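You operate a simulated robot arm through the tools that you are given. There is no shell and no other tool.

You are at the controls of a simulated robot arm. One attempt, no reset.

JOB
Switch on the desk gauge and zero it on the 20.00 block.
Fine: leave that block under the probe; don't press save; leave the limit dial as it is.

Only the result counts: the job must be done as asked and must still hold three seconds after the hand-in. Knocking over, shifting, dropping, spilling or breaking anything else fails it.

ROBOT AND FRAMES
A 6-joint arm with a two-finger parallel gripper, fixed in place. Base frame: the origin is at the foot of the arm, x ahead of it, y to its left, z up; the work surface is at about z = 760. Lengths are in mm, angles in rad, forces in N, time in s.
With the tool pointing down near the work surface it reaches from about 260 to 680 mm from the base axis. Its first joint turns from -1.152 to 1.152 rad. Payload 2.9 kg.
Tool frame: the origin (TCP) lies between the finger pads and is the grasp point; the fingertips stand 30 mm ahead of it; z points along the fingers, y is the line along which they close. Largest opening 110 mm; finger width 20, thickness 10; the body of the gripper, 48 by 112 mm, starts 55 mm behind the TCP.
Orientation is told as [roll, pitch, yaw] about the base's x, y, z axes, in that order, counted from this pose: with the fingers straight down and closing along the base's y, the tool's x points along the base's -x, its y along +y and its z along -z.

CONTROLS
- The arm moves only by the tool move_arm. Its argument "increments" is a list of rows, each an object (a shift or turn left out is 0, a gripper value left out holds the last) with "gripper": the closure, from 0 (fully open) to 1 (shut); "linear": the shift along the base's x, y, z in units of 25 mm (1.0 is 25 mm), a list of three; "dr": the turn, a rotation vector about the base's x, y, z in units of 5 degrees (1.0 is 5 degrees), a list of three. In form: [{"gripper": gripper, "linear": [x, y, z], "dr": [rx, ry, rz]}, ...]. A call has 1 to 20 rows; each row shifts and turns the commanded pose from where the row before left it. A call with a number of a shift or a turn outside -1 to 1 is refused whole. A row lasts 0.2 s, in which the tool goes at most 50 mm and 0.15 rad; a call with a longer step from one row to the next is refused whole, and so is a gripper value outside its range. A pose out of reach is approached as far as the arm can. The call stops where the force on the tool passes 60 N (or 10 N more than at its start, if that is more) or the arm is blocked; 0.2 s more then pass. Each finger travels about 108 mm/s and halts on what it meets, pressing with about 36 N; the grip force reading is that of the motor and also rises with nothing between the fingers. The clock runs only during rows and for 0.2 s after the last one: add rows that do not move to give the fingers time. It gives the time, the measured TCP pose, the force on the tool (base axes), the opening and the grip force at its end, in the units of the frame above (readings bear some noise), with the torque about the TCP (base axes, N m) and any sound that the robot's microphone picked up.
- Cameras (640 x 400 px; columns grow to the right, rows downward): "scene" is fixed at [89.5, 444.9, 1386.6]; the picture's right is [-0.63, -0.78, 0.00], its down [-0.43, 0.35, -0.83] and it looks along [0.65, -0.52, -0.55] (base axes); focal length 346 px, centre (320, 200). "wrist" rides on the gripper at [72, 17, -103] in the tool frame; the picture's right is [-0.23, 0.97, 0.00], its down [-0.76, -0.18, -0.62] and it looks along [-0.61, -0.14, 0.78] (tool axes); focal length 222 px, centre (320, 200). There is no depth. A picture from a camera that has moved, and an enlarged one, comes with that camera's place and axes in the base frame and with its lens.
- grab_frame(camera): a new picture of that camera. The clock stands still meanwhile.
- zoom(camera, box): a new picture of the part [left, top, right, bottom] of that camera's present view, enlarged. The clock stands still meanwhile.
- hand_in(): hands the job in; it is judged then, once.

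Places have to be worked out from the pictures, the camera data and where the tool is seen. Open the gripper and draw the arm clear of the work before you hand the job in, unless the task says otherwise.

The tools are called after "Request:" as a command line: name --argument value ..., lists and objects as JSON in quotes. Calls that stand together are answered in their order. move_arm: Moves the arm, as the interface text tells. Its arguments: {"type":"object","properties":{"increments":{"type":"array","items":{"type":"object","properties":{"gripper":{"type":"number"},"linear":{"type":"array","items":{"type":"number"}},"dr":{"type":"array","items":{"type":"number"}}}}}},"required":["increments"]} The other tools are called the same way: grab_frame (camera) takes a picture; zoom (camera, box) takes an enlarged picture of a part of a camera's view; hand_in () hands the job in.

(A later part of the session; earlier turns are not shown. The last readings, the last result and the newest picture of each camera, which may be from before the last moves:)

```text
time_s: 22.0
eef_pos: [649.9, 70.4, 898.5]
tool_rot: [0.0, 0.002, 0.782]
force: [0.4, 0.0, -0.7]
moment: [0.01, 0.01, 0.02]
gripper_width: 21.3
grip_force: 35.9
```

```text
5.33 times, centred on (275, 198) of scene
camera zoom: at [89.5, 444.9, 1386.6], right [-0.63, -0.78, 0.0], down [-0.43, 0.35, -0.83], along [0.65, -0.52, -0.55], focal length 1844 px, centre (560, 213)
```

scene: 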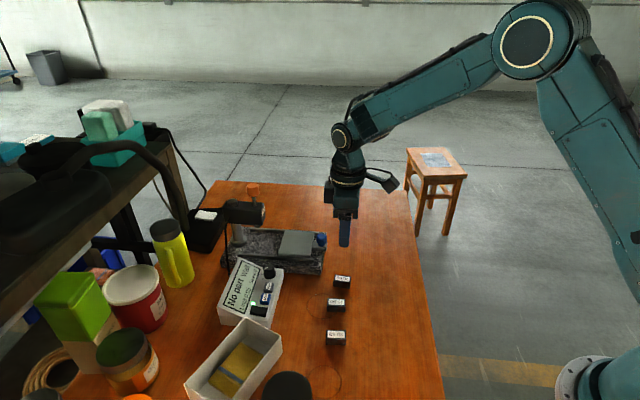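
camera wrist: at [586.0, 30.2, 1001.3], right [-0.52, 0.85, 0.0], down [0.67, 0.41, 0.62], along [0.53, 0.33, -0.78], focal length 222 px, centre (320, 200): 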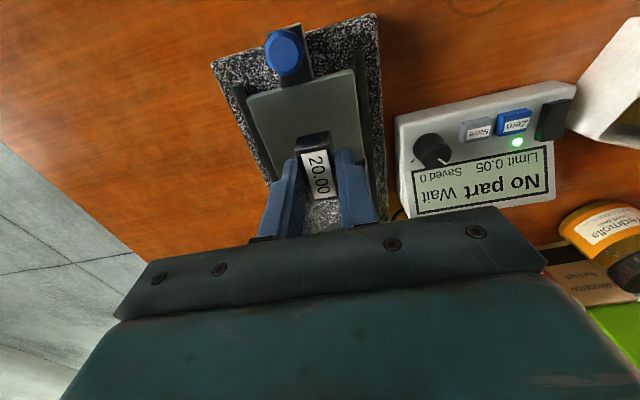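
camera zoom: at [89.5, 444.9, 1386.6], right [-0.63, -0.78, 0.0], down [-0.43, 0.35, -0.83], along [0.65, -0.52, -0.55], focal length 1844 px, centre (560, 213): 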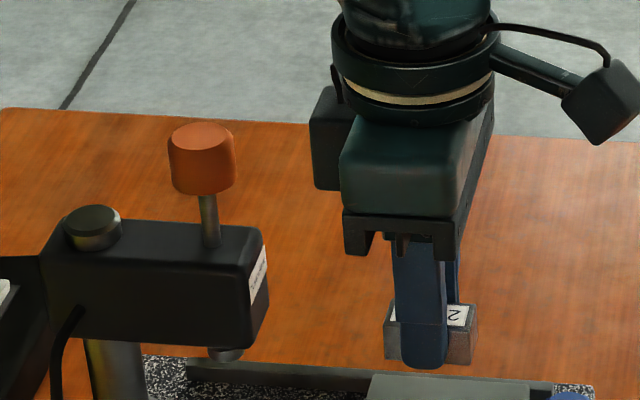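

The two views disagree by a few mm on the plate centre line, so I measure the plate corners more carefully.

Request:
zoom --camera "scene" --box '[262, 225, 326, 265]'

Request:
zoom --camera "wrist" --box '[220, 50, 340, 125]'

Request:
zoom --camera "wrist" --box '[290, 60, 410, 135]'

```text
10.00 times, centred on (294, 245) of scene
camera zoom: at [89.5, 444.9, 1386.6], right [-0.63, -0.78, 0.0], down [-0.43, 0.35, -0.83], along [0.65, -0.52, -0.55], focal length 3457 px, centre (580, -250)
```

zoom: 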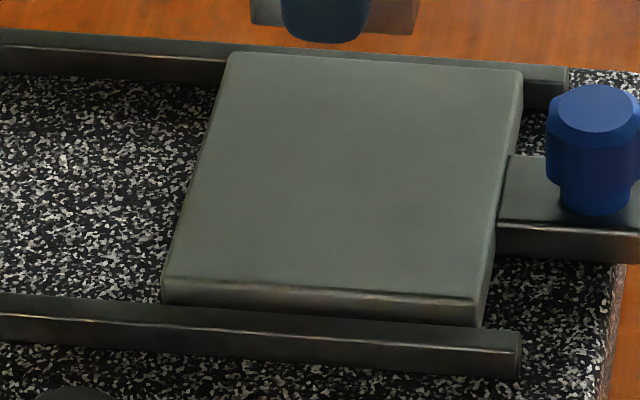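

```text
5.33 times, centred on (280, 88) of wrist
camera zoom: at [586.0, 30.2, 1001.3], right [-0.52, 0.85, 0.0], down [0.67, 0.41, 0.62], along [0.53, 0.33, -0.78], focal length 1185 px, centre (533, 800)
```

zoom: 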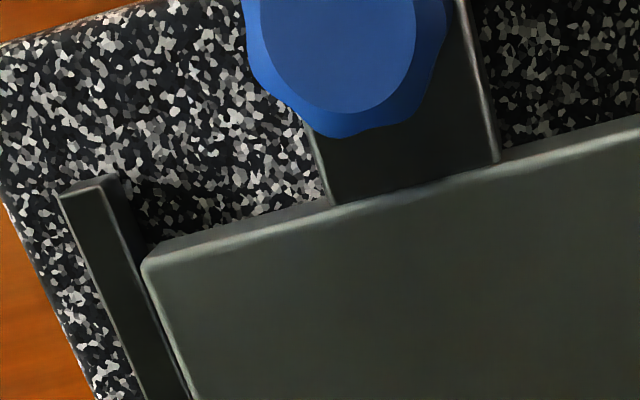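

```text
5.33 times, centred on (350, 98) of wrist
camera zoom: at [586.0, 30.2, 1001.3], right [-0.52, 0.85, 0.0], down [0.67, 0.41, 0.62], along [0.53, 0.33, -0.78], focal length 1185 px, centre (160, 747)
```

zoom: 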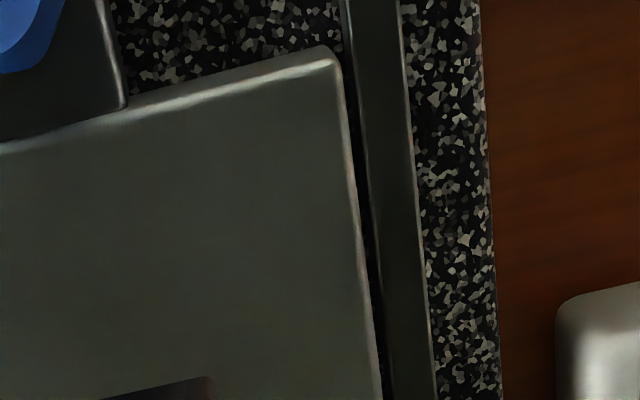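

Combining both views gives a plate top of about z=804 and shows my TCP about 9 mm off the centre line towards the readout. The probe collar is coaxial with the orange rod at (727, 135), about z=851. I shift (+6.4, -6.4) and lower to a few mm above the plate.

Request:
move_arm --increments '[{"linear": [0.128, -0.128, 0]}, {"linear": [0.128, -0.128, 0]}, {"linear": [0, 0, -0.6]}, {"linear": [0, 0, -0.6]}, {"linear": [0, 0, -0.5]}, {"linear": [0, 0, -0.3]}, {}]'

Request:
zoom --camera "scene" --box '[262, 225, 326, 265]'

Request:
zoom --camera "wrist" --box '[220, 0, 420, 210]'

```text
time_s: 23.6
eef_pos: [657.3, 63.4, 849.6]
tool_rot: [0.0, -0.001, 0.78]
force: [0.4, 0.6, -2.3]
moment: [0.02, 0.0, -0.04]
gripper_width: 21.3
grip_force: 36.3
```

```text
10.00 times, centred on (294, 245) of scene
camera zoom: at [89.5, 444.9, 1386.6], right [-0.63, -0.78, 0.0], down [-0.43, 0.35, -0.83], along [0.65, -0.52, -0.55], focal length 3457 px, centre (580, -250)
```

zoom: 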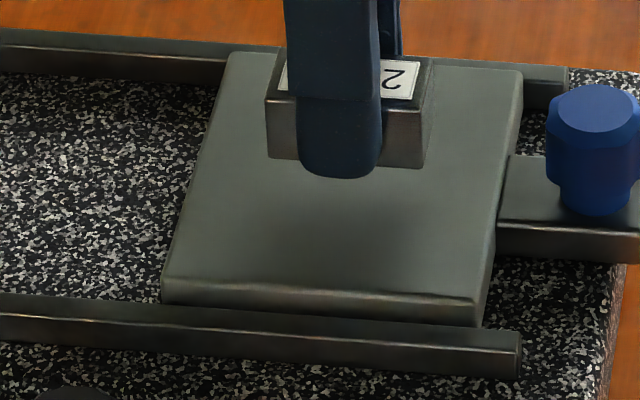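

```text
1.90 times, centred on (320, 105) of wrist
camera zoom: at [592.4, 23.9, 951.2], right [-0.52, 0.85, 0.0], down [0.67, 0.41, 0.62], along [0.53, 0.33, -0.78], focal length 423 px, centre (320, 381)
```

zoom: 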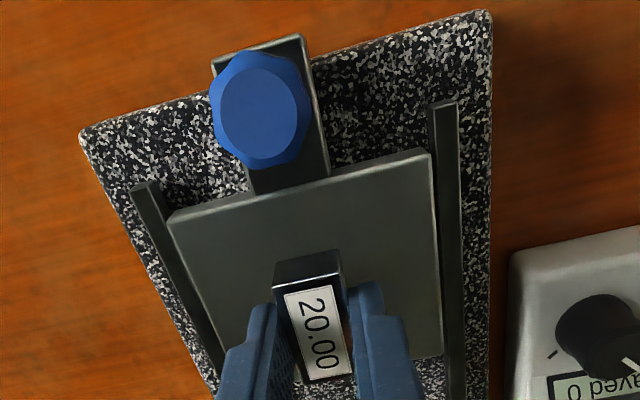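

The block will land close to the plate's centre. I lower in small steps watching the force.

Request:
move_arm --increments '[{"linear": [0, 0, -0.16]}, {"linear": [0, 0, -0.16]}, {}]'

Request:
zoom --camera "scene" --box '[262, 225, 326, 265]'

```text
time_s: 24.4
eef_pos: [657.5, 64.0, 841.6]
tool_rot: [0.001, 0.0, 0.78]
force: [-1.4, 0.4, -1.3]
moment: [-0.01, 0.03, 0.0]
gripper_width: 21.4
grip_force: 36.0
```

```text
10.00 times, centred on (294, 245) of scene
camera zoom: at [89.5, 444.9, 1386.6], right [-0.63, -0.78, 0.0], down [-0.43, 0.35, -0.83], along [0.65, -0.52, -0.55], focal length 3457 px, centre (580, -250)
```

zoom: 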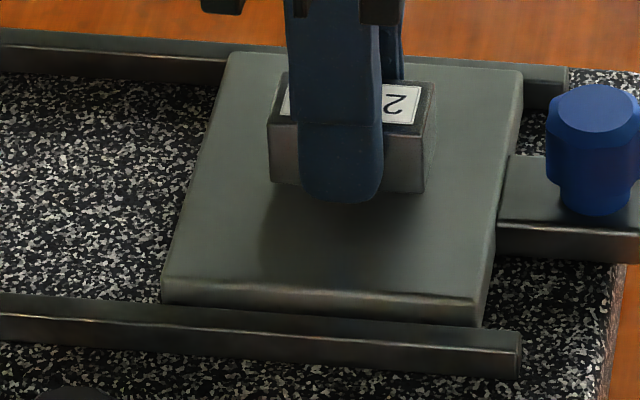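

No contact yet; I go down by 1 mm steps.

Request:
move_arm --increments '[{"linear": [0, 0, -0.06]}, {"linear": [0, 0, -0.04]}, {}]'

Request:
move_arm --increments '[{"linear": [0, 0, -0.04]}, {}]'

```text
time_s: 25.2
eef_pos: [656.7, 64.1, 838.5]
tool_rot: [0.001, 0.002, 0.781]
force: [0.2, -1.0, -1.0]
moment: [-0.01, 0.0, -0.01]
gripper_width: 21.3
grip_force: 35.4
```

```text
time_s: 25.8
eef_pos: [656.5, 63.8, 837.1]
tool_rot: [-0.001, 0.0, 0.78]
force: [-1.4, 0.1, 4.0]
moment: [-0.03, 0.11, 0.0]
gripper_width: 21.0
grip_force: 35.5
```

Contact is registered at TCP z≈837 (Fz +4 N), so the block sits on the plate. I open the fingers a little and look.

Request:
move_arm --increments '[{"gripper": 0.75}, {"gripper": 0.6}, {}, {}]'

Request:
zoom --camera "wrist" --box '[220, 50, 420, 210]'

Request:
zoom --camera "scene" --box '[262, 225, 326, 265]'

```text
time_s: 26.8
eef_pos: [656.3, 63.7, 837.5]
tool_rot: [0.0, 0.001, 0.781]
force: [0.4, 0.3, -0.2]
moment: [-0.04, -0.01, 0.0]
gripper_width: 44.0
grip_force: 0.1
```

```text
2.50 times, centred on (320, 130) of wrist
camera zoom: at [592.2, 23.9, 939.7], right [-0.52, 0.85, 0.0], down [0.67, 0.41, 0.62], along [0.53, 0.33, -0.78], focal length 555 px, centre (320, 375)
```

zoom: 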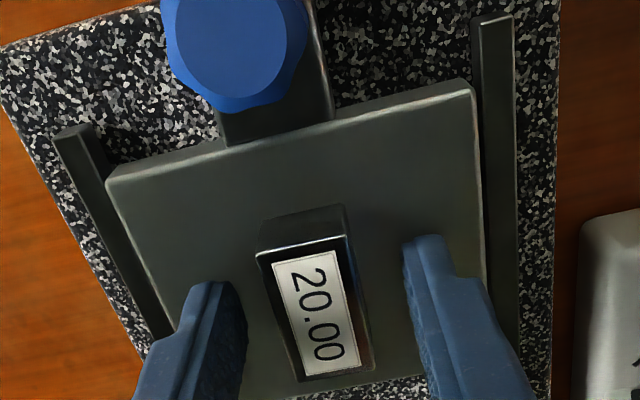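

```text
10.00 times, centred on (294, 245) of scene
camera zoom: at [89.5, 444.9, 1386.6], right [-0.63, -0.78, 0.0], down [-0.43, 0.35, -0.83], along [0.65, -0.52, -0.55], focal length 3457 px, centre (580, -250)
```

zoom: 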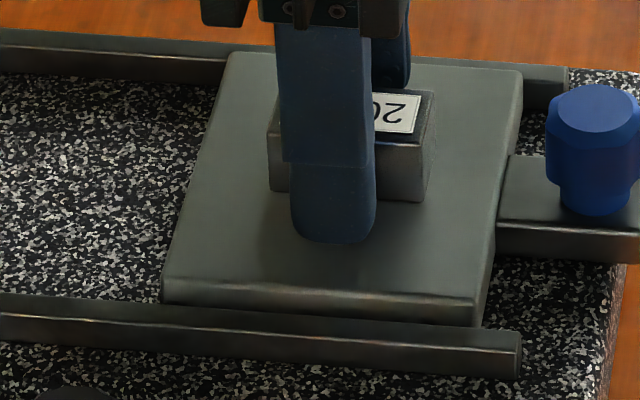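

The block stands centred on the plate. I raise clear, then go behind the blue sled knob, which is near (613, 19) with its top at about z=832, with closed fingers.

Request:
move_arm --increments '[{"linear": [0, 0, 0.3]}, {"linear": [0, 0, 0.7]}, {"linear": [0, 0, 0.8]}, {"linear": [0, 0, 0.8]}, {"linear": [0, 0, 0.6]}, {"gripper": 1, "linear": [-0.572, -0.586, 0]}, {"linear": [-0.572, -0.586, 0]}, {"linear": [-0.572, -0.586, 0]}, {"linear": [-0.572, -0.586, 0]}, {"linear": [-0.572, -0.586, 0]}, {"linear": [0, 0, -0.6]}, {"linear": [0, 0, -0.6]}, {"linear": [0, 0, -0.6]}, {}]'

Request:
grab_frame --camera "wrist"

Request:
zoom --camera "scene" --box '[240, 200, 352, 270]'

```text
time_s: 29.8
eef_pos: [584.7, -9.8, 871.5]
tool_rot: [-0.002, -0.001, 0.78]
force: [-0.5, 0.0, -1.1]
moment: [-0.02, 0.01, 0.0]
gripper_width: 0.1
grip_force: 36.0
```

```text
taken
camera wrist: at [521.1, -49.2, 974.6], right [-0.52, 0.85, 0.0], down [0.67, 0.41, 0.62], along [0.53, 0.33, -0.78], focal length 222 px, centre (320, 200)
```

wrist: 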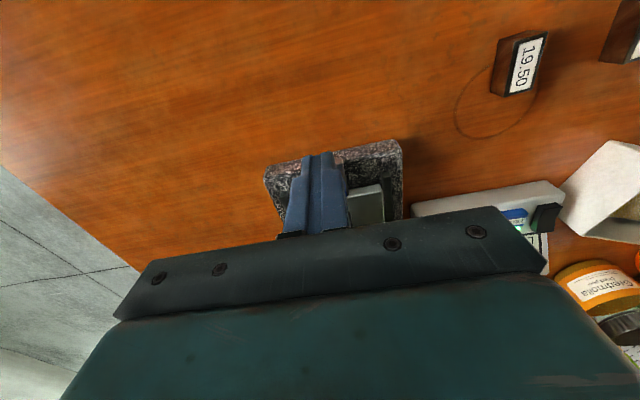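

```text
5.71 times, centred on (296, 235) of scene
camera zoom: at [89.5, 444.9, 1386.6], right [-0.63, -0.78, 0.0], down [-0.43, 0.35, -0.83], along [0.65, -0.52, -0.55], focal length 1976 px, centre (457, 0)
```

zoom: 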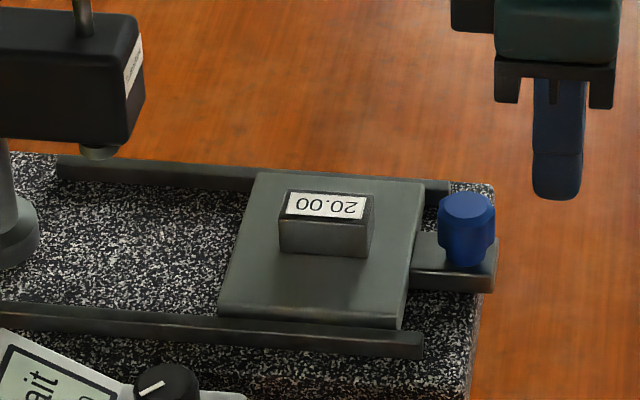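

The block is stable and the fingers are in line behind the knob. I lower to tip z≈812 and check.

Request:
move_arm --increments '[{"linear": [0, 0, -0.5]}, {"linear": [0, 0, -0.4]}, {"linear": [0, 0, -0.27]}, {"linear": [0.28, 0.28, 0]}, {}]'

Request:
zoom --camera "scene" --box '[240, 200, 352, 270]'

Request:
zoom --camera "wrist" --box '[240, 60, 440, 230]'

```text
time_s: 31.0
eef_pos: [592.9, -2.5, 843.3]
tool_rot: [0.001, 0.002, 0.782]
force: [-0.3, -0.5, -0.3]
moment: [0.0, 0.02, -0.05]
gripper_width: 0.0
grip_force: 35.9
```

```text
5.71 times, centred on (296, 235) of scene
camera zoom: at [89.5, 444.9, 1386.6], right [-0.63, -0.78, 0.0], down [-0.43, 0.35, -0.83], along [0.65, -0.52, -0.55], focal length 1976 px, centre (457, 0)
```

zoom: 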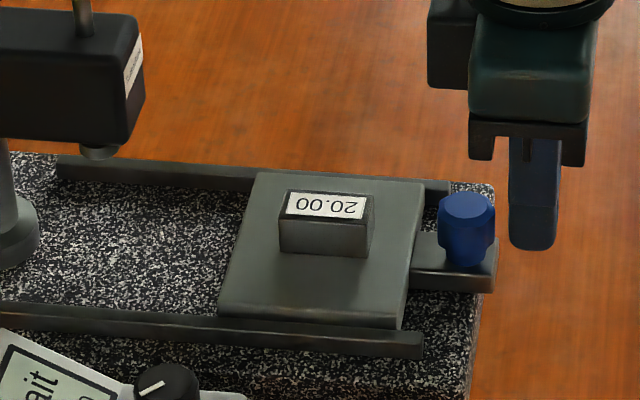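

```text
2.35 times, centred on (340, 145) of wrist
camera zoom: at [527.9, -42.1, 945.5], right [-0.52, 0.85, 0.0], down [0.67, 0.41, 0.62], along [0.53, 0.33, -0.78], focal length 523 px, centre (273, 329)
```

zoom: 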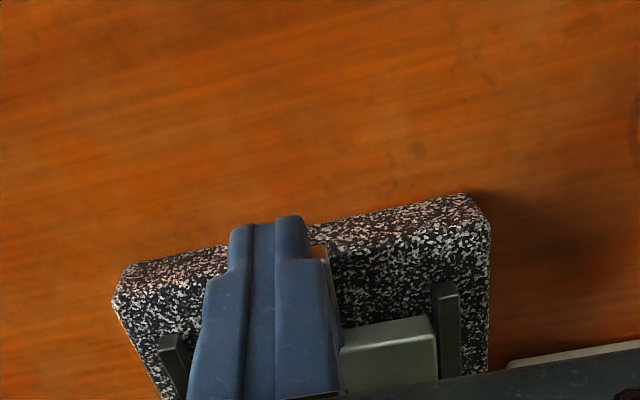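

The fingertips are about 7 mm behind the knob. I push the sled along the rail slowly, in parts.

Request:
move_arm --increments '[{"linear": [0.085, 0.085, 0]}, {"linear": [0.085, 0.085, 0]}, {"linear": [0.085, 0.085, 0]}, {"linear": [0.085, 0.085, 0]}, {"linear": [0.085, 0.085, 0]}, {"linear": [0.085, 0.085, 0]}, {"linear": [0.085, 0.085, 0]}, {"linear": [0.085, 0.085, 0]}, {}]'

Request:
zoom --camera "scene" --box '[240, 200, 352, 270]'

```text
time_s: 33.0
eef_pos: [610.0, 14.5, 842.8]
tool_rot: [0.001, -0.001, 0.78]
force: [-0.6, 0.0, 1.1]
moment: [-0.02, -0.01, -0.02]
gripper_width: 0.0
grip_force: 35.9
```

```text
5.71 times, centred on (296, 235) of scene
camera zoom: at [89.5, 444.9, 1386.7], right [-0.63, -0.78, 0.0], down [-0.43, 0.35, -0.83], along [0.65, -0.52, -0.55], focal length 1976 px, centre (457, 0)
```

zoom: 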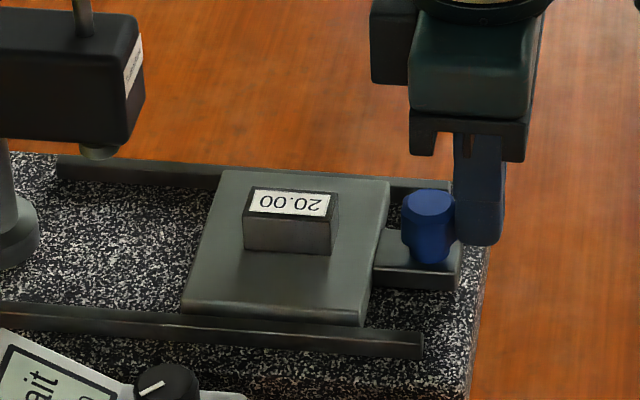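

The sled slides freely and the block rides along steadily. I push on by about 60 mm.

Request:
move_arm --increments '[{"linear": [0.085, 0.0855, 0]}, {"linear": [0.085, 0.0855, 0]}, {"linear": [0.085, 0.0855, 0]}, {"linear": [0.085, 0.0855, 0]}, {"linear": [0.085, 0.0855, 0]}, {"linear": [0.085, 0.0855, 0]}, {"linear": [0.085, 0.0855, 0]}, {"linear": [0.085, 0.0855, 0]}, {"linear": [0.085, 0.0855, 0]}, {"linear": [0.085, 0.0855, 0]}, {"linear": [0.085, 0.0855, 0]}, {"linear": [0.085, 0.0855, 0]}, {"linear": [0.085, 0.0855, 0]}, {"linear": [0.085, 0.0855, 0]}, {"linear": [0.085, 0.0855, 0]}, {"linear": [0.085, 0.0855, 0]}, {"linear": [0.085, 0.0855, 0]}, {"linear": [0.085, 0.0855, 0]}, {}]'

Request:
zoom --camera "scene" --box '[220, 190, 332, 260]'

Request:
grab_frame --camera "wrist"

```text
time_s: 37.0
eef_pos: [646.2, 52.6, 842.7]
tool_rot: [0.0, -0.001, 0.779]
force: [-0.8, -0.4, -1.4]
moment: [-0.04, 0.03, 0.0]
gripper_width: 0.0
grip_force: 35.7
```

```text
5.71 times, centred on (276, 225) of scene
camera zoom: at [89.5, 444.9, 1386.7], right [-0.63, -0.78, 0.0], down [-0.43, 0.35, -0.83], along [0.65, -0.52, -0.55], focal length 1976 px, centre (571, 57)
```

zoom: 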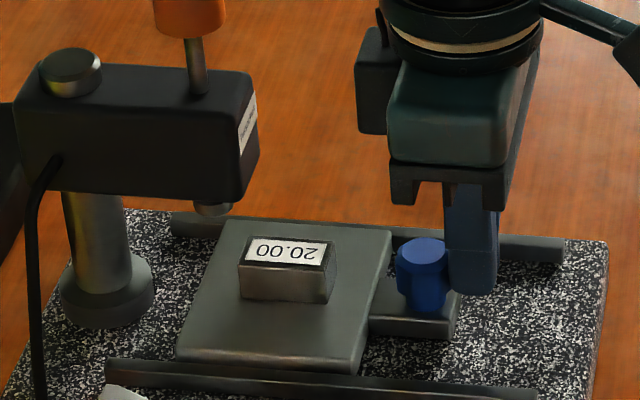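

```text
taken
camera wrist: at [582.7, 12.5, 945.3], right [-0.52, 0.85, 0.0], down [0.67, 0.41, 0.62], along [0.53, 0.33, -0.78], focal length 222 px, centre (320, 200)
```

wrist: 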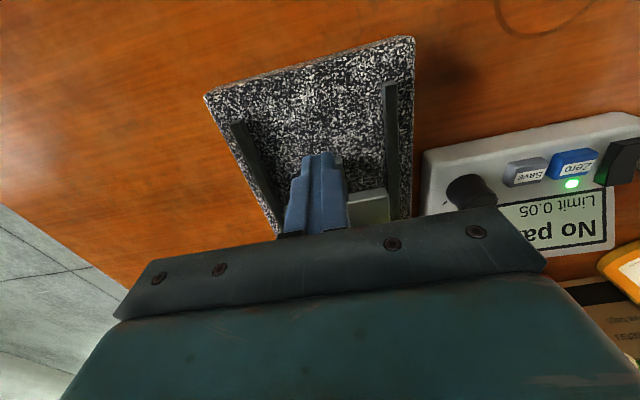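

The block has about 30 mm left to be under the collar. I push another 24 mm slowly and check again.

Request:
move_arm --increments '[{"linear": [0.085, 0.0855, 0]}, {"linear": [0.085, 0.0855, 0]}, {"linear": [0.085, 0.0855, 0]}, {"linear": [0.085, 0.0855, 0]}, {"linear": [0.085, 0.0855, 0]}, {"linear": [0.085, 0.0855, 0]}, {"linear": [0.085, 0.0855, 0]}, {"linear": [0.085, 0.0855, 0]}, {}]'

Request:
zoom --camera "scene" --box '[220, 190, 332, 260]'

Request:
zoom --camera "scene" --box '[200, 250, 300, 330]'

```text
time_s: 39.0
eef_pos: [663.2, 68.3, 843.2]
tool_rot: [0.0, -0.001, 0.781]
force: [0.3, -0.7, 0.4]
moment: [0.03, -0.01, 0.01]
gripper_width: 0.2
grip_force: 36.1
```

```text
5.71 times, centred on (276, 225) of scene
camera zoom: at [89.5, 444.9, 1386.6], right [-0.63, -0.78, 0.0], down [-0.43, 0.35, -0.83], along [0.65, -0.52, -0.55], focal length 1976 px, centre (571, 57)
```

zoom: 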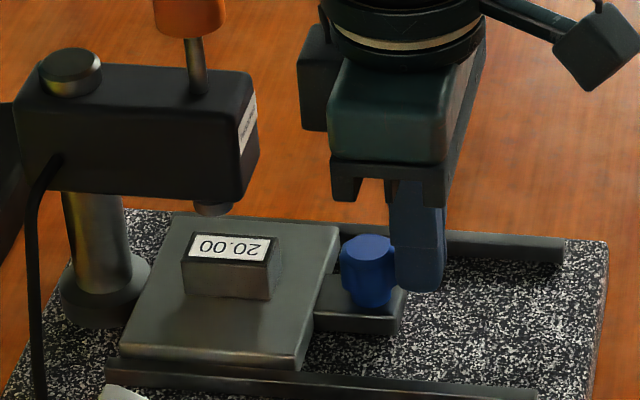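

```text
5.00 times, centred on (250, 290) of scene
camera zoom: at [89.5, 444.9, 1386.6], right [-0.63, -0.78, 0.0], down [-0.43, 0.35, -0.83], along [0.65, -0.52, -0.55], focal length 1729 px, centre (670, -250)
```

zoom: 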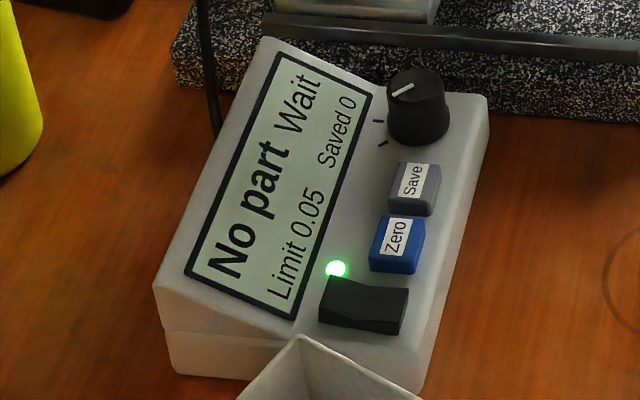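

The block is about 4 mm short of being centred under the collar. I push that last bit in 1.5 mm steps watching for a stop.

Request:
move_arm --increments '[{"linear": [0.042, 0.043, 0]}, {"linear": [0.042, 0.043, 0]}, {"linear": [0.042, 0.043, 0]}, {}]'

Request:
zoom --camera "scene" --box '[220, 190, 332, 260]'

Request:
zoom --camera "scene" --box '[232, 210, 280, 240]'

```text
time_s: 40.0
eef_pos: [664.6, 69.5, 842.2]
tool_rot: [0.003, 0.005, 0.778]
force: [-22.3, -19.2, 6.1]
moment: [-0.31, 0.37, 0.01]
gripper_width: 0.1
grip_force: 36.1
```

```text
5.71 times, centred on (276, 225) of scene
camera zoom: at [88.9, 444.5, 1386.8], right [-0.63, -0.78, 0.0], down [-0.43, 0.35, -0.83], along [0.65, -0.52, -0.55], focal length 1976 px, centre (571, 57)
```

zoom: 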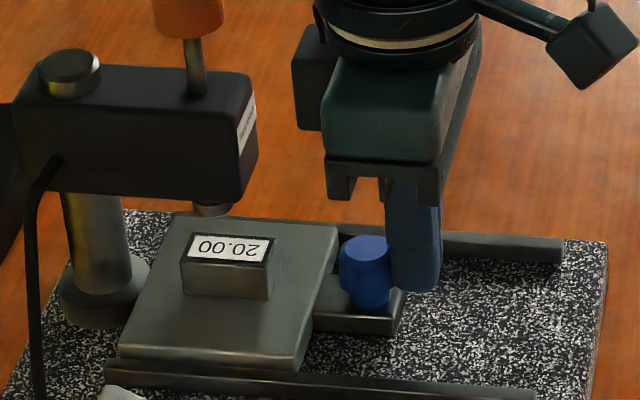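

```text
13.33 times, centred on (256, 225) of scene
camera zoom: at [88.9, 444.5, 1386.8], right [-0.63, -0.78, 0.0], down [-0.43, 0.35, -0.83], along [0.65, -0.52, -0.55], focal length 4610 px, centre (1173, -133)
```

zoom: 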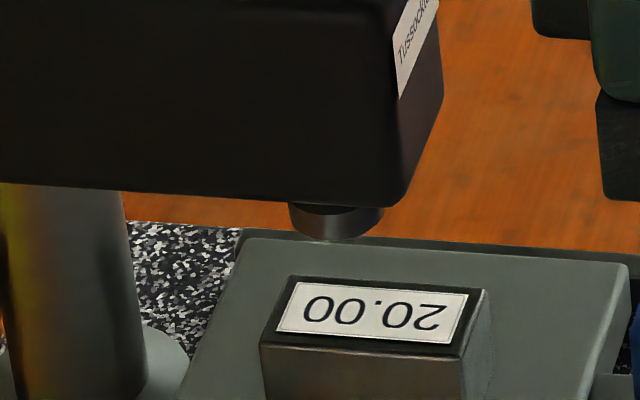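

The sled hit its end stop (about 29 N), with the block under the collar: the probe axis lands about 5 mm from the block's centre, well on it. I back off from the knob, rise and head over the orange plunger knob at (727, 135, top ≈969), staying above it.

Request:
move_arm --increments '[{"linear": [-0.06, -0.06, 0]}, {"linear": [-0.25, -0.25, 0]}, {"linear": [-0.35, -0.35, 0]}, {"linear": [-0.35, -0.35, 0]}, {"linear": [0, 0, 0.8]}, {"linear": [0, 0, 0.9]}, {"linear": [0, 0, 0.9]}, {"linear": [0, 0, 0.9]}, {"linear": [0, 0, 0.9]}, {"linear": [0, 0, 0.9]}, {"linear": [0, 0, 0.9]}, {"linear": [0, 0, 0.9]}, {"linear": [0, 0, 0.9]}, {}]'

Request:
zoom --camera "scene" --box '[210, 170, 322, 240]'

Request:
grab_frame --camera "wrist"

Request:
grab_frame --camera "scene"

```text
time_s: 43.0
eef_pos: [642.0, 46.1, 1043.3]
tool_rot: [0.0, 0.0, 0.78]
force: [0.3, -0.5, 0.0]
moment: [-0.03, -0.03, -0.03]
gripper_width: 0.0
grip_force: 36.4
```

```text
5.71 times, centred on (266, 205) of scene
camera zoom: at [89.5, 444.9, 1386.6], right [-0.63, -0.78, 0.0], down [-0.43, 0.35, -0.83], along [0.65, -0.52, -0.55], focal length 1976 px, centre (629, 171)
```

zoom: 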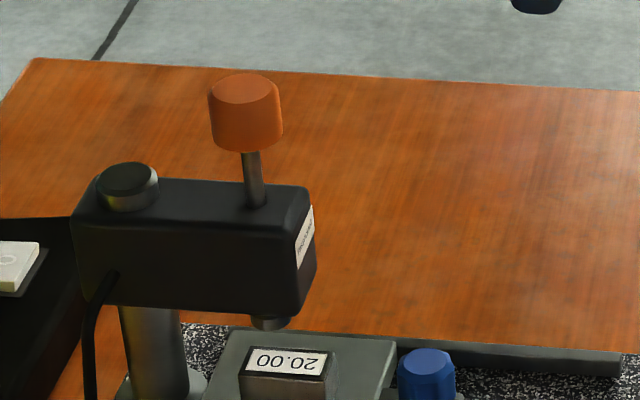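

```text
taken
camera wrist: at [577.2, 6.5, 1145.5], right [-0.52, 0.85, 0.0], down [0.67, 0.41, 0.62], along [0.53, 0.33, -0.78], focal length 222 px, centre (320, 200)
```

wrist: 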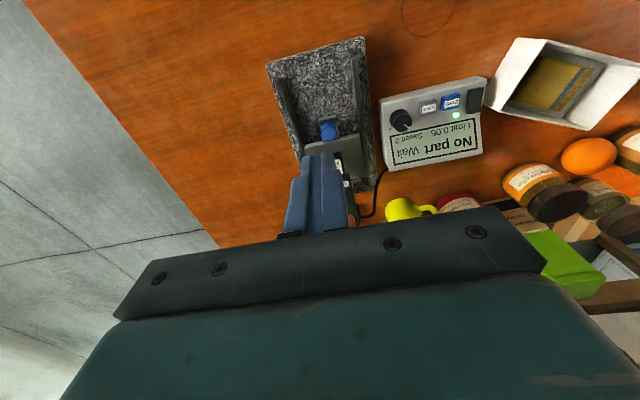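

```text
taken
```

scene: 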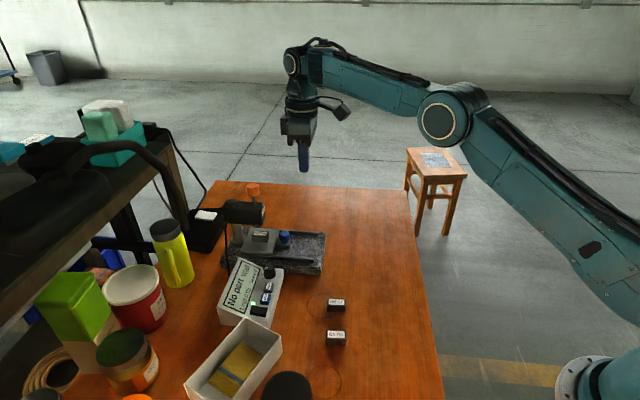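

The block sits under the probe and the display still says "No part", so the probe has to be lowered. I move over the orange knob at TCP height about 1043 and see whether the arm reaches.

Request:
move_arm --increments '[{"linear": [0.567, 0.593, 0]}, {"linear": [0.567, 0.593, 0]}, {"linear": [0.567, 0.593, 0]}, {"linear": [0.567, 0.593, 0]}, {"linear": [0.567, 0.593, 0]}, {"linear": [0.567, 0.593, 0]}, {}, {}]'

Request:
zoom --camera "scene" --box '[190, 110, 350, 210]'

Request:
grab_frame --camera "wrist"

```text
time_s: 44.8
eef_pos: [651.9, 91.7, 1036.1]
tool_rot: [-0.001, -0.001, 0.781]
force: [0.9, -1.1, 1.1]
moment: [-0.03, 0.02, -0.02]
gripper_width: 0.0
grip_force: 35.8
out of reach, approached as far as the arm can: row 2, 3, 4, 5, 6
```

```text
4.00 times, centred on (270, 160) of scene
camera zoom: at [89.5, 444.9, 1386.6], right [-0.63, -0.78, 0.0], down [-0.43, 0.35, -0.83], along [0.65, -0.52, -0.55], focal length 1383 px, centre (520, 360)
```

zoom: 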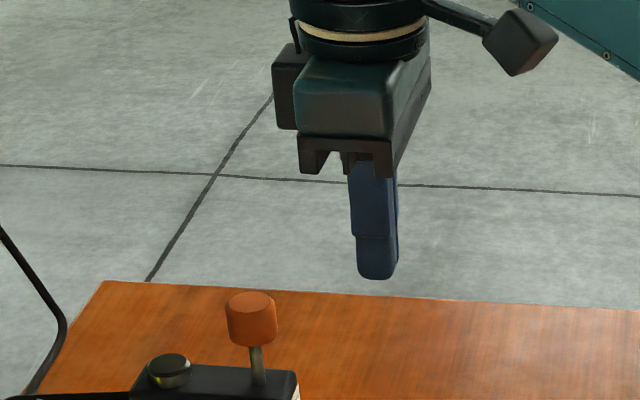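

```text
taken
camera wrist: at [587.7, 52.4, 1138.1], right [-0.52, 0.85, 0.0], down [0.67, 0.41, 0.62], along [0.53, 0.33, -0.78], focal length 222 px, centre (320, 200)
```

wrist: 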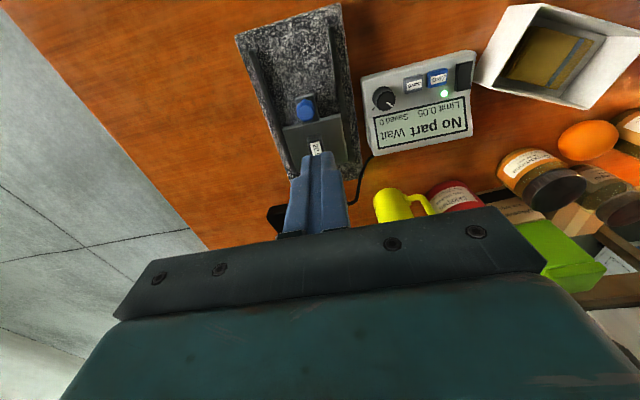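

With the tool straight down, the reach ends at radius ≈658 at this height, short of the knob at 740. Tilting the fingers outward about 30° should bring it within reach, so I pull back and turn the yaw to the radial direction first.

Request:
move_arm --increments '[{"linear": [-0.514, -0.343, 0], "dr": [0, 0, -1]}, {"linear": [-0.514, -0.343, 0], "dr": [0, 0, -1]}, {"linear": [-0.514, -0.343, 0], "dr": [0, 0, -1]}, {"linear": [-0.514, -0.343, 0], "dr": [0, 0, -1]}, {"linear": [-0.514, -0.343, 0], "dr": [0, 0, -1]}, {"linear": [-0.514, -0.343, 0], "dr": [0, 0, -1]}, {"linear": [-0.514, -0.343, 0], "dr": [0, 0, -1]}, {}]'

```text
time_s: 46.6
eef_pos: [562.0, 30.9, 1036.3]
tool_rot: [-0.001, 0.0, 0.166]
force: [0.1, 0.6, -0.6]
moment: [0.01, 0.01, 0.01]
gripper_width: 0.0
grip_force: 36.0
```

The commanded pose is clamped to what was reached, so I know where I am: (562, 31, 1036), yaw 9.5°. Now I tilt the fingers outward by 30° while moving towards the knob, keeping the tips about 40 mm above it.

Request:
move_arm --increments '[{"linear": [0.4, 0.3, 0], "dr": [0.182, -0.983, 0]}, {"linear": [0.4, 0.3, 0], "dr": [0.182, -0.983, 0]}, {"linear": [0.4, 0.3, 0], "dr": [0.182, -0.983, 0]}, {"linear": [0.4, 0.3, 0], "dr": [0.182, -0.983, 0]}, {"linear": [0.4, 0.3, 0], "dr": [0.182, -0.983, 0]}, {"linear": [0.4, 0.3, 0], "dr": [0.182, -0.983, 0]}, {}]'

Request:
grab_frame --camera "scene"

Request:
grab_frame --camera "wrist"

```text
time_s: 48.2
eef_pos: [623.4, 77.2, 1035.2]
tool_rot: [0.008, -0.526, 0.167]
force: [0.1, 0.3, -0.2]
moment: [0.02, 0.0, -0.01]
gripper_width: 0.0
grip_force: 35.7
```

```text
taken
```

scene: 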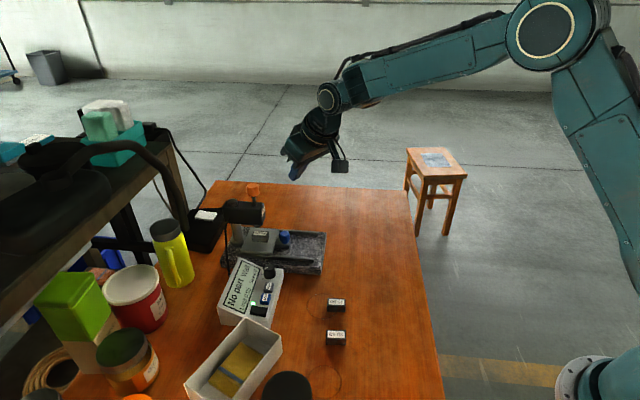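

```text
taken
camera wrist: at [505.7, 72.9, 1088.1], right [0.03, 0.99, 0.12], down [0.37, -0.12, 0.92], along [0.93, 0.02, -0.37], focal length 222 px, centre (320, 200)
```

wrist: 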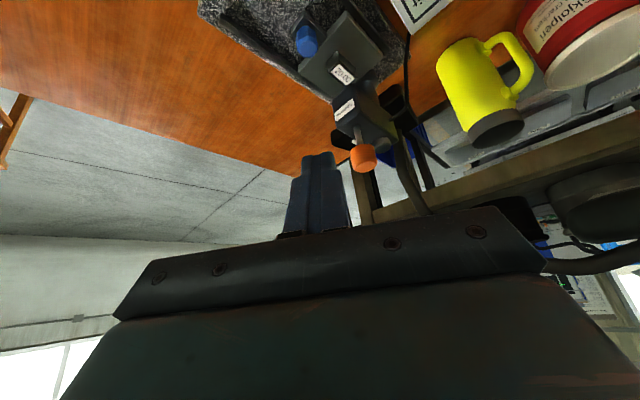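

The orange knob is visible in the wrist view now. I zoom in to refine its position and to see the probe from below the head.

Request:
zoom --camera "wrist" --box '[310, 60, 430, 185]'

Request:
zoom --camera "wrist" --box '[320, 50, 384, 90]'

```text
3.20 times, centred on (370, 122) of wrist
camera zoom: at [505.7, 72.9, 1088.1], right [0.03, 0.99, 0.12], down [0.37, -0.12, 0.92], along [0.93, 0.02, -0.37], focal length 711 px, centre (160, 448)
```

zoom: 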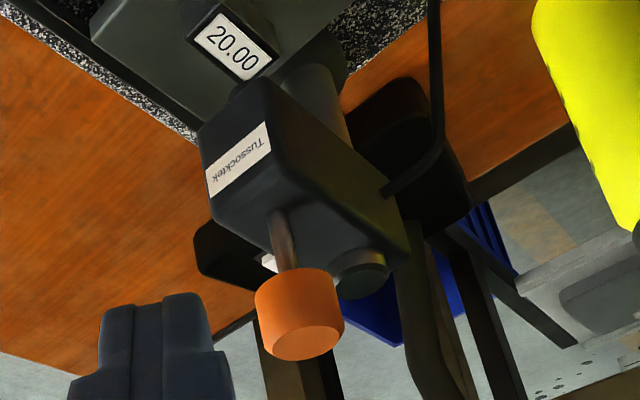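

```text
10.00 times, centred on (352, 70) of wrist
camera zoom: at [505.7, 72.9, 1088.1], right [0.03, 0.99, 0.12], down [0.37, -0.12, 0.92], along [0.93, 0.02, -0.37], focal length 2221 px, centre (0, 1500)
```

zoom: 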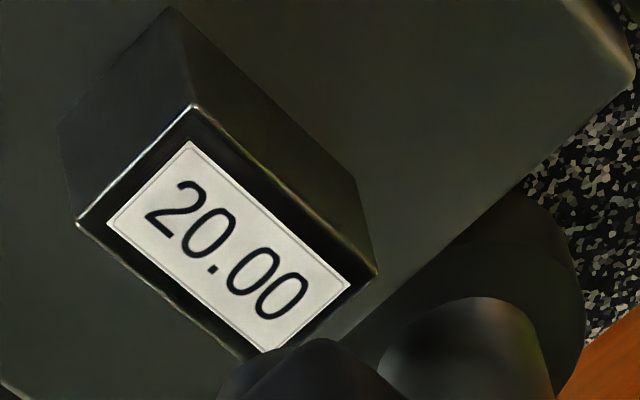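

The knob's top refines to about (727, 133.5, 969). I move over it, with the tips still about 40 mm above.

Request:
move_arm --increments '[{"linear": [0.624, 0.363, 0]}, {"linear": [0.624, 0.363, 0]}, {"linear": [0.624, 0.363, 0]}, {"linear": [0.624, 0.363, 0]}, {"linear": [0.624, 0.363, 0]}, {"linear": [0.624, 0.363, 0]}, {}]'

Request:
zoom --camera "scene" --box '[200, 150, 312, 220]'

Request:
grab_frame --camera "wrist"

```text
time_s: 49.8
eef_pos: [716.7, 132.4, 1036.8]
tool_rot: [0.009, -0.525, 0.167]
force: [-0.4, -0.7, 0.9]
moment: [0.02, 0.0, 0.0]
gripper_width: 0.0
grip_force: 35.7
```

```text
5.71 times, centred on (256, 185) of scene
camera zoom: at [89.5, 444.9, 1386.6], right [-0.63, -0.78, 0.0], down [-0.43, 0.35, -0.83], along [0.65, -0.52, -0.55], focal length 1976 px, centre (686, 286)
```

zoom: 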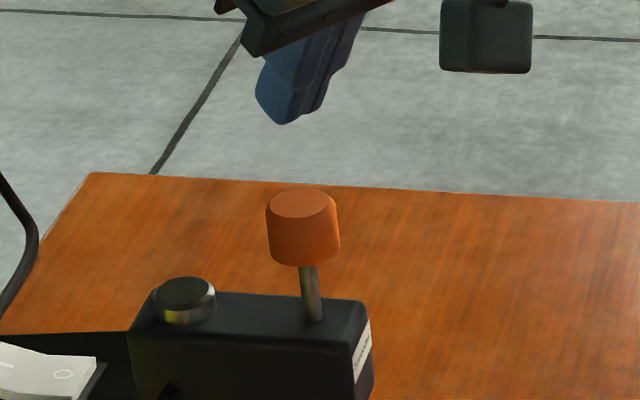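

```text
taken
camera wrist: at [600.1, 127.3, 1088.7], right [0.03, 0.99, 0.12], down [0.37, -0.12, 0.92], along [0.93, 0.02, -0.37], focal length 222 px, centre (320, 200)
```

wrist: 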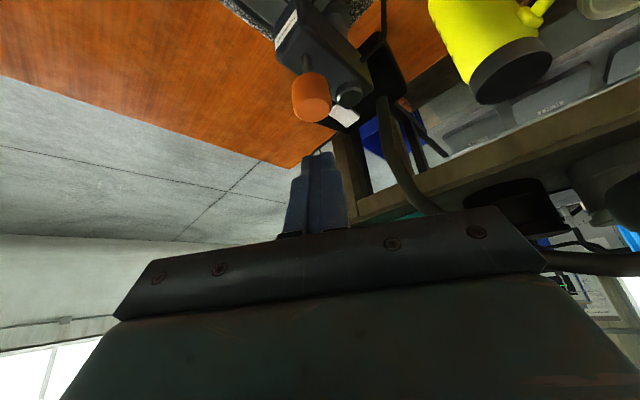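

The contact edge of the tilted tips lies over the knob's centre, about 37 mm above it. I descend 32 mm, then feel for contact.

Request:
move_arm --increments '[{"linear": [0, 0, -0.5]}, {"linear": [0, 0, -0.4]}, {"linear": [0, 0, -0.4]}, {}]'

Request:
zoom --camera "scene" --box '[200, 160, 312, 230]'

```text
time_s: 50.8
eef_pos: [716.8, 131.3, 1002.8]
tool_rot: [0.007, -0.524, 0.167]
force: [-0.2, -0.5, 0.1]
moment: [-0.05, -0.01, -0.01]
gripper_width: 0.0
grip_force: 36.2
```

```text
5.71 times, centred on (256, 195) of scene
camera zoom: at [89.5, 444.9, 1386.6], right [-0.63, -0.78, 0.0], down [-0.43, 0.35, -0.83], along [0.65, -0.52, -0.55], focal length 1976 px, centre (686, 229)
```

zoom: 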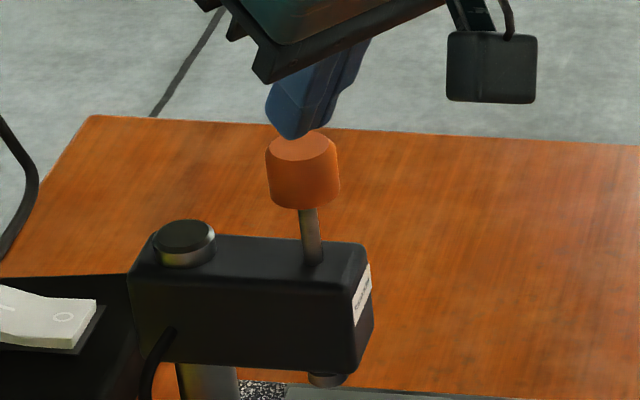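

The tips are just above the knob. I press down in 2 mm steps and check the force and the display.

Request:
move_arm --increments '[{"linear": [0, 0, -0.08]}, {"linear": [0, 0, -0.08]}, {"linear": [0, 0, -0.08]}, {}]'

Request:
zoom --camera "scene" --box '[200, 160, 312, 230]'

Request:
zoom --camera "scene" --box '[210, 250, 290, 330]'

```text
time_s: 51.8
eef_pos: [716.4, 131.6, 997.3]
tool_rot: [0.009, -0.525, 0.168]
force: [-0.1, -0.1, 2.9]
moment: [-0.02, 0.0, 0.0]
gripper_width: 0.1
grip_force: 35.7
```

```text
5.71 times, centred on (256, 195) of scene
camera zoom: at [89.4, 444.9, 1386.7], right [-0.63, -0.78, 0.0], down [-0.43, 0.35, -0.83], along [0.65, -0.52, -0.55], focal length 1976 px, centre (686, 229)
```

zoom: 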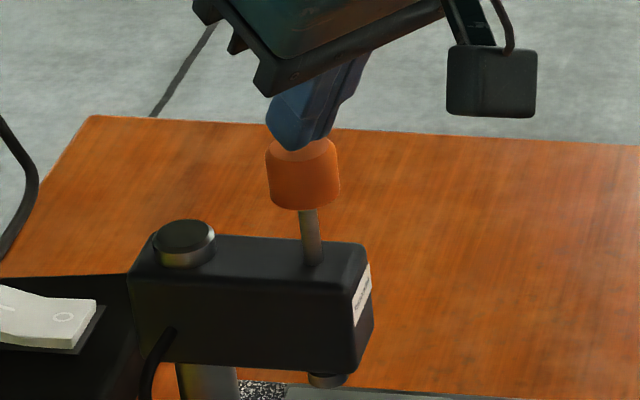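

```text
5.00 times, centred on (250, 290) of scene
camera zoom: at [89.4, 444.9, 1386.7], right [-0.63, -0.78, 0.0], down [-0.43, 0.35, -0.83], along [0.65, -0.52, -0.55], focal length 1729 px, centre (670, -250)
```

zoom: 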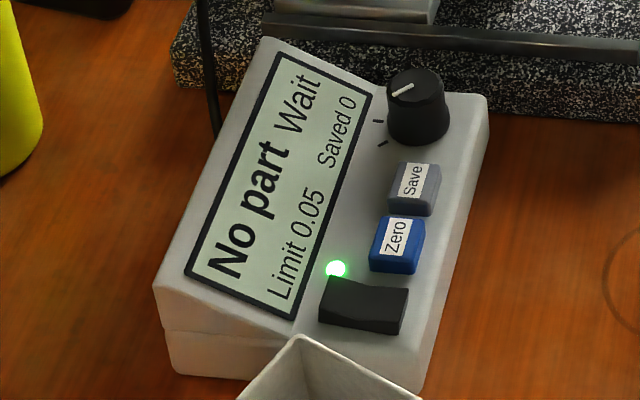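

Contact at about 3 N and the knob is giving way downward. I continue in 2.5 mm steps.

Request:
move_arm --increments '[{"linear": [0, 0, -0.1]}, {"linear": [0, 0, -0.1]}, {"linear": [0, 0, -0.1]}, {"linear": [0, 0, -0.1]}, {}]'

Request:
zoom --camera "scene" --box '[200, 160, 312, 230]'

Request:
zoom --camera "scene" --box '[210, 250, 290, 330]'

```text
time_s: 53.0
eef_pos: [715.4, 130.1, 986.6]
tool_rot: [0.008, -0.526, 0.168]
force: [-0.5, 0.4, 0.1]
moment: [0.0, -0.06, 0.0]
gripper_width: 0.0
grip_force: 36.1
```

```text
5.71 times, centred on (256, 195) of scene
camera zoom: at [89.5, 444.9, 1386.6], right [-0.63, -0.78, 0.0], down [-0.43, 0.35, -0.83], along [0.65, -0.52, -0.55], focal length 1976 px, centre (686, 229)
```

zoom: 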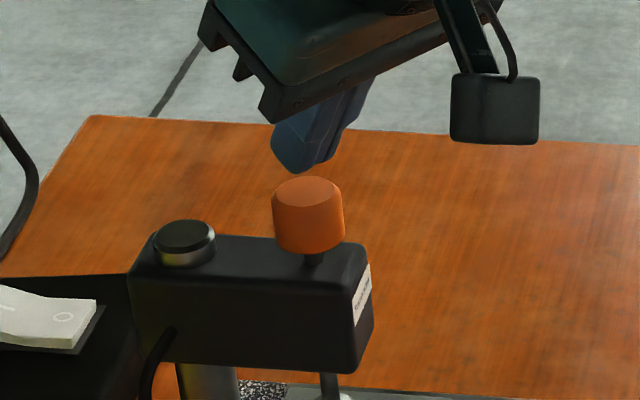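

```text
5.00 times, centred on (250, 290) of scene
camera zoom: at [89.5, 444.9, 1386.6], right [-0.63, -0.78, 0.0], down [-0.43, 0.35, -0.83], along [0.65, -0.52, -0.55], focal length 1729 px, centre (670, -250)
```

zoom: 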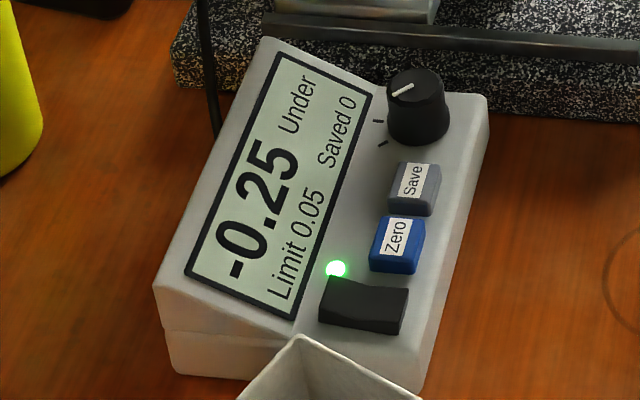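

The plunger snapped down by itself: the probe stands on the block and the display reads "-0.25 Under". I check the probe contact, then lift the arm away from the knob.

Request:
zoom --camera "scene" --box '[232, 210, 280, 240]'

Request:
move_arm --increments '[{"linear": [0, 0, 0.4]}, {"linear": [0, 0, 0.8]}, {"linear": [0, 0, 0.8]}, {"linear": [-0.4, 0, 0.4]}, {"linear": [-0.8, 0, 0]}, {"linear": [-0.8, 0, 0]}, {"linear": [-0.8, 0, 0]}, {"linear": [-0.8, 0.1, 0]}, {}]'

```text
13.33 times, centred on (256, 225) of scene
camera zoom: at [89.5, 444.9, 1386.6], right [-0.63, -0.78, 0.0], down [-0.43, 0.35, -0.83], along [0.65, -0.52, -0.55], focal length 4610 px, centre (1173, -133)
```

zoom: 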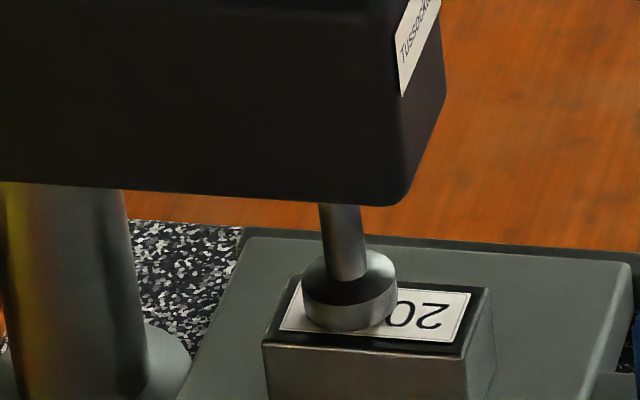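

```text
time_s: 55.0
eef_pos: [627.2, 133.9, 1046.7]
tool_rot: [0.008, -0.524, 0.168]
force: [-0.4, 0.6, 0.0]
moment: [0.0, 0.01, -0.01]
gripper_width: 0.0
grip_force: 35.6
```

The probe disc rests fully on the 20.00 block. Now I straighten the tool, turn it to yaw -45° and move above the Zero button near (553, 222, top ≈807), biased about 3 mm away from Save.

Request:
move_arm --increments '[{"linear": [-0.179, 0.212, 0], "dr": [-0.182, 0.983, 0]}, {"linear": [-0.179, 0.212, 0], "dr": [-0.182, 0.983, 0]}, {"linear": [-0.179, 0.212, 0], "dr": [-0.182, 0.983, 0]}, {"linear": [-0.179, 0.212, 0], "dr": [-0.182, 0.983, 0]}, {"linear": [-0.179, 0.212, 0], "dr": [-0.182, 0.983, 0]}, {"linear": [-0.179, 0.212, 0], "dr": [-0.182, 0.983, 0]}, {"linear": [-0.179, 0.212, 0], "dr": [0, 0, -1]}, {"linear": [-0.179, 0.212, 0], "dr": [0, 0, -1]}, {"linear": [-0.179, 0.212, 0], "dr": [0, 0, -1]}, {"linear": [-0.179, 0.212, 0], "dr": [0, 0, -1]}, {"linear": [-0.179, 0.212, 0], "dr": [0, 0, -1]}, {"linear": [-0.179, 0.212, 0], "dr": [0, 0, -1]}, {"linear": [-0.179, 0.212, 0], "dr": [0, 0, -1]}, {"linear": [-0.179, 0.212, 0], "dr": [0, 0, -1]}, {"linear": [-0.179, 0.212, 0], "dr": [0, 0, -1]}, {"linear": [-0.179, 0.212, 0], "dr": [0, 0, -1]}, {"linear": [-0.179, 0.212, 0], "dr": [0, 0, -0.92]}, {}]'

Request:
grab_frame --camera "wrist"

Request:
grab_frame --camera "scene"

```text
time_s: 58.8
eef_pos: [549.9, 223.7, 1047.3]
tool_rot: [-0.001, 0.001, -0.787]
force: [-0.1, -0.2, 0.4]
moment: [0.0, 0.0, 0.02]
gripper_width: 0.0
grip_force: 36.5
```

```text
taken
camera wrist: at [509.3, 286.4, 1149.3], right [0.85, 0.53, 0.0], down [0.41, -0.66, 0.62], along [0.33, -0.53, -0.78], focal length 222 px, centre (320, 200)
```

wrist: 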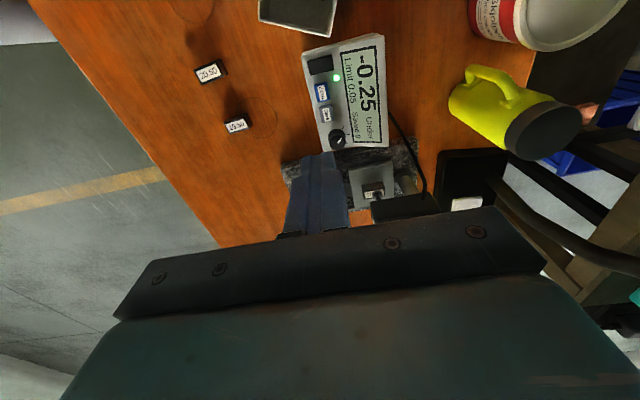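

```text
taken
```

scene: 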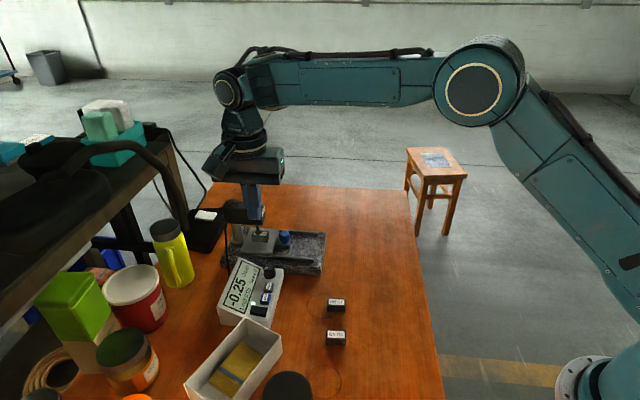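

I zoom from this pose to refine the Zero button's position before descending.

Request:
zoom --camera "wrist" --box '[296, 70, 360, 130]'

Request:
zoom --camera "scene" --box '[244, 275, 284, 315]'

```text
6.67 times, centred on (328, 100) of wrist
camera zoom: at [509.3, 286.4, 1149.3], right [0.85, 0.53, 0.0], down [0.41, -0.66, 0.62], along [0.33, -0.53, -0.78], focal length 1481 px, centre (267, 867)
```

zoom: 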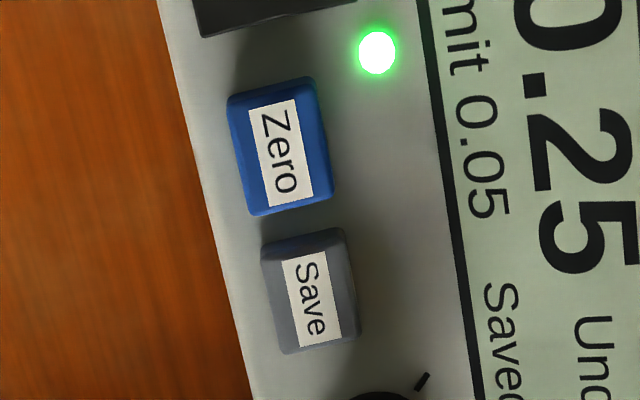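

```text
10.00 times, centred on (264, 295) of scene
camera zoom: at [89.5, 444.9, 1386.6], right [-0.63, -0.78, 0.0], down [-0.43, 0.35, -0.83], along [0.65, -0.52, -0.55], focal length 3457 px, centre (880, -750)
```

zoom: 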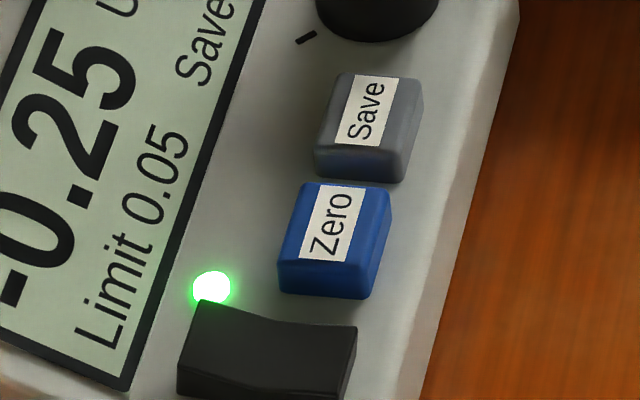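

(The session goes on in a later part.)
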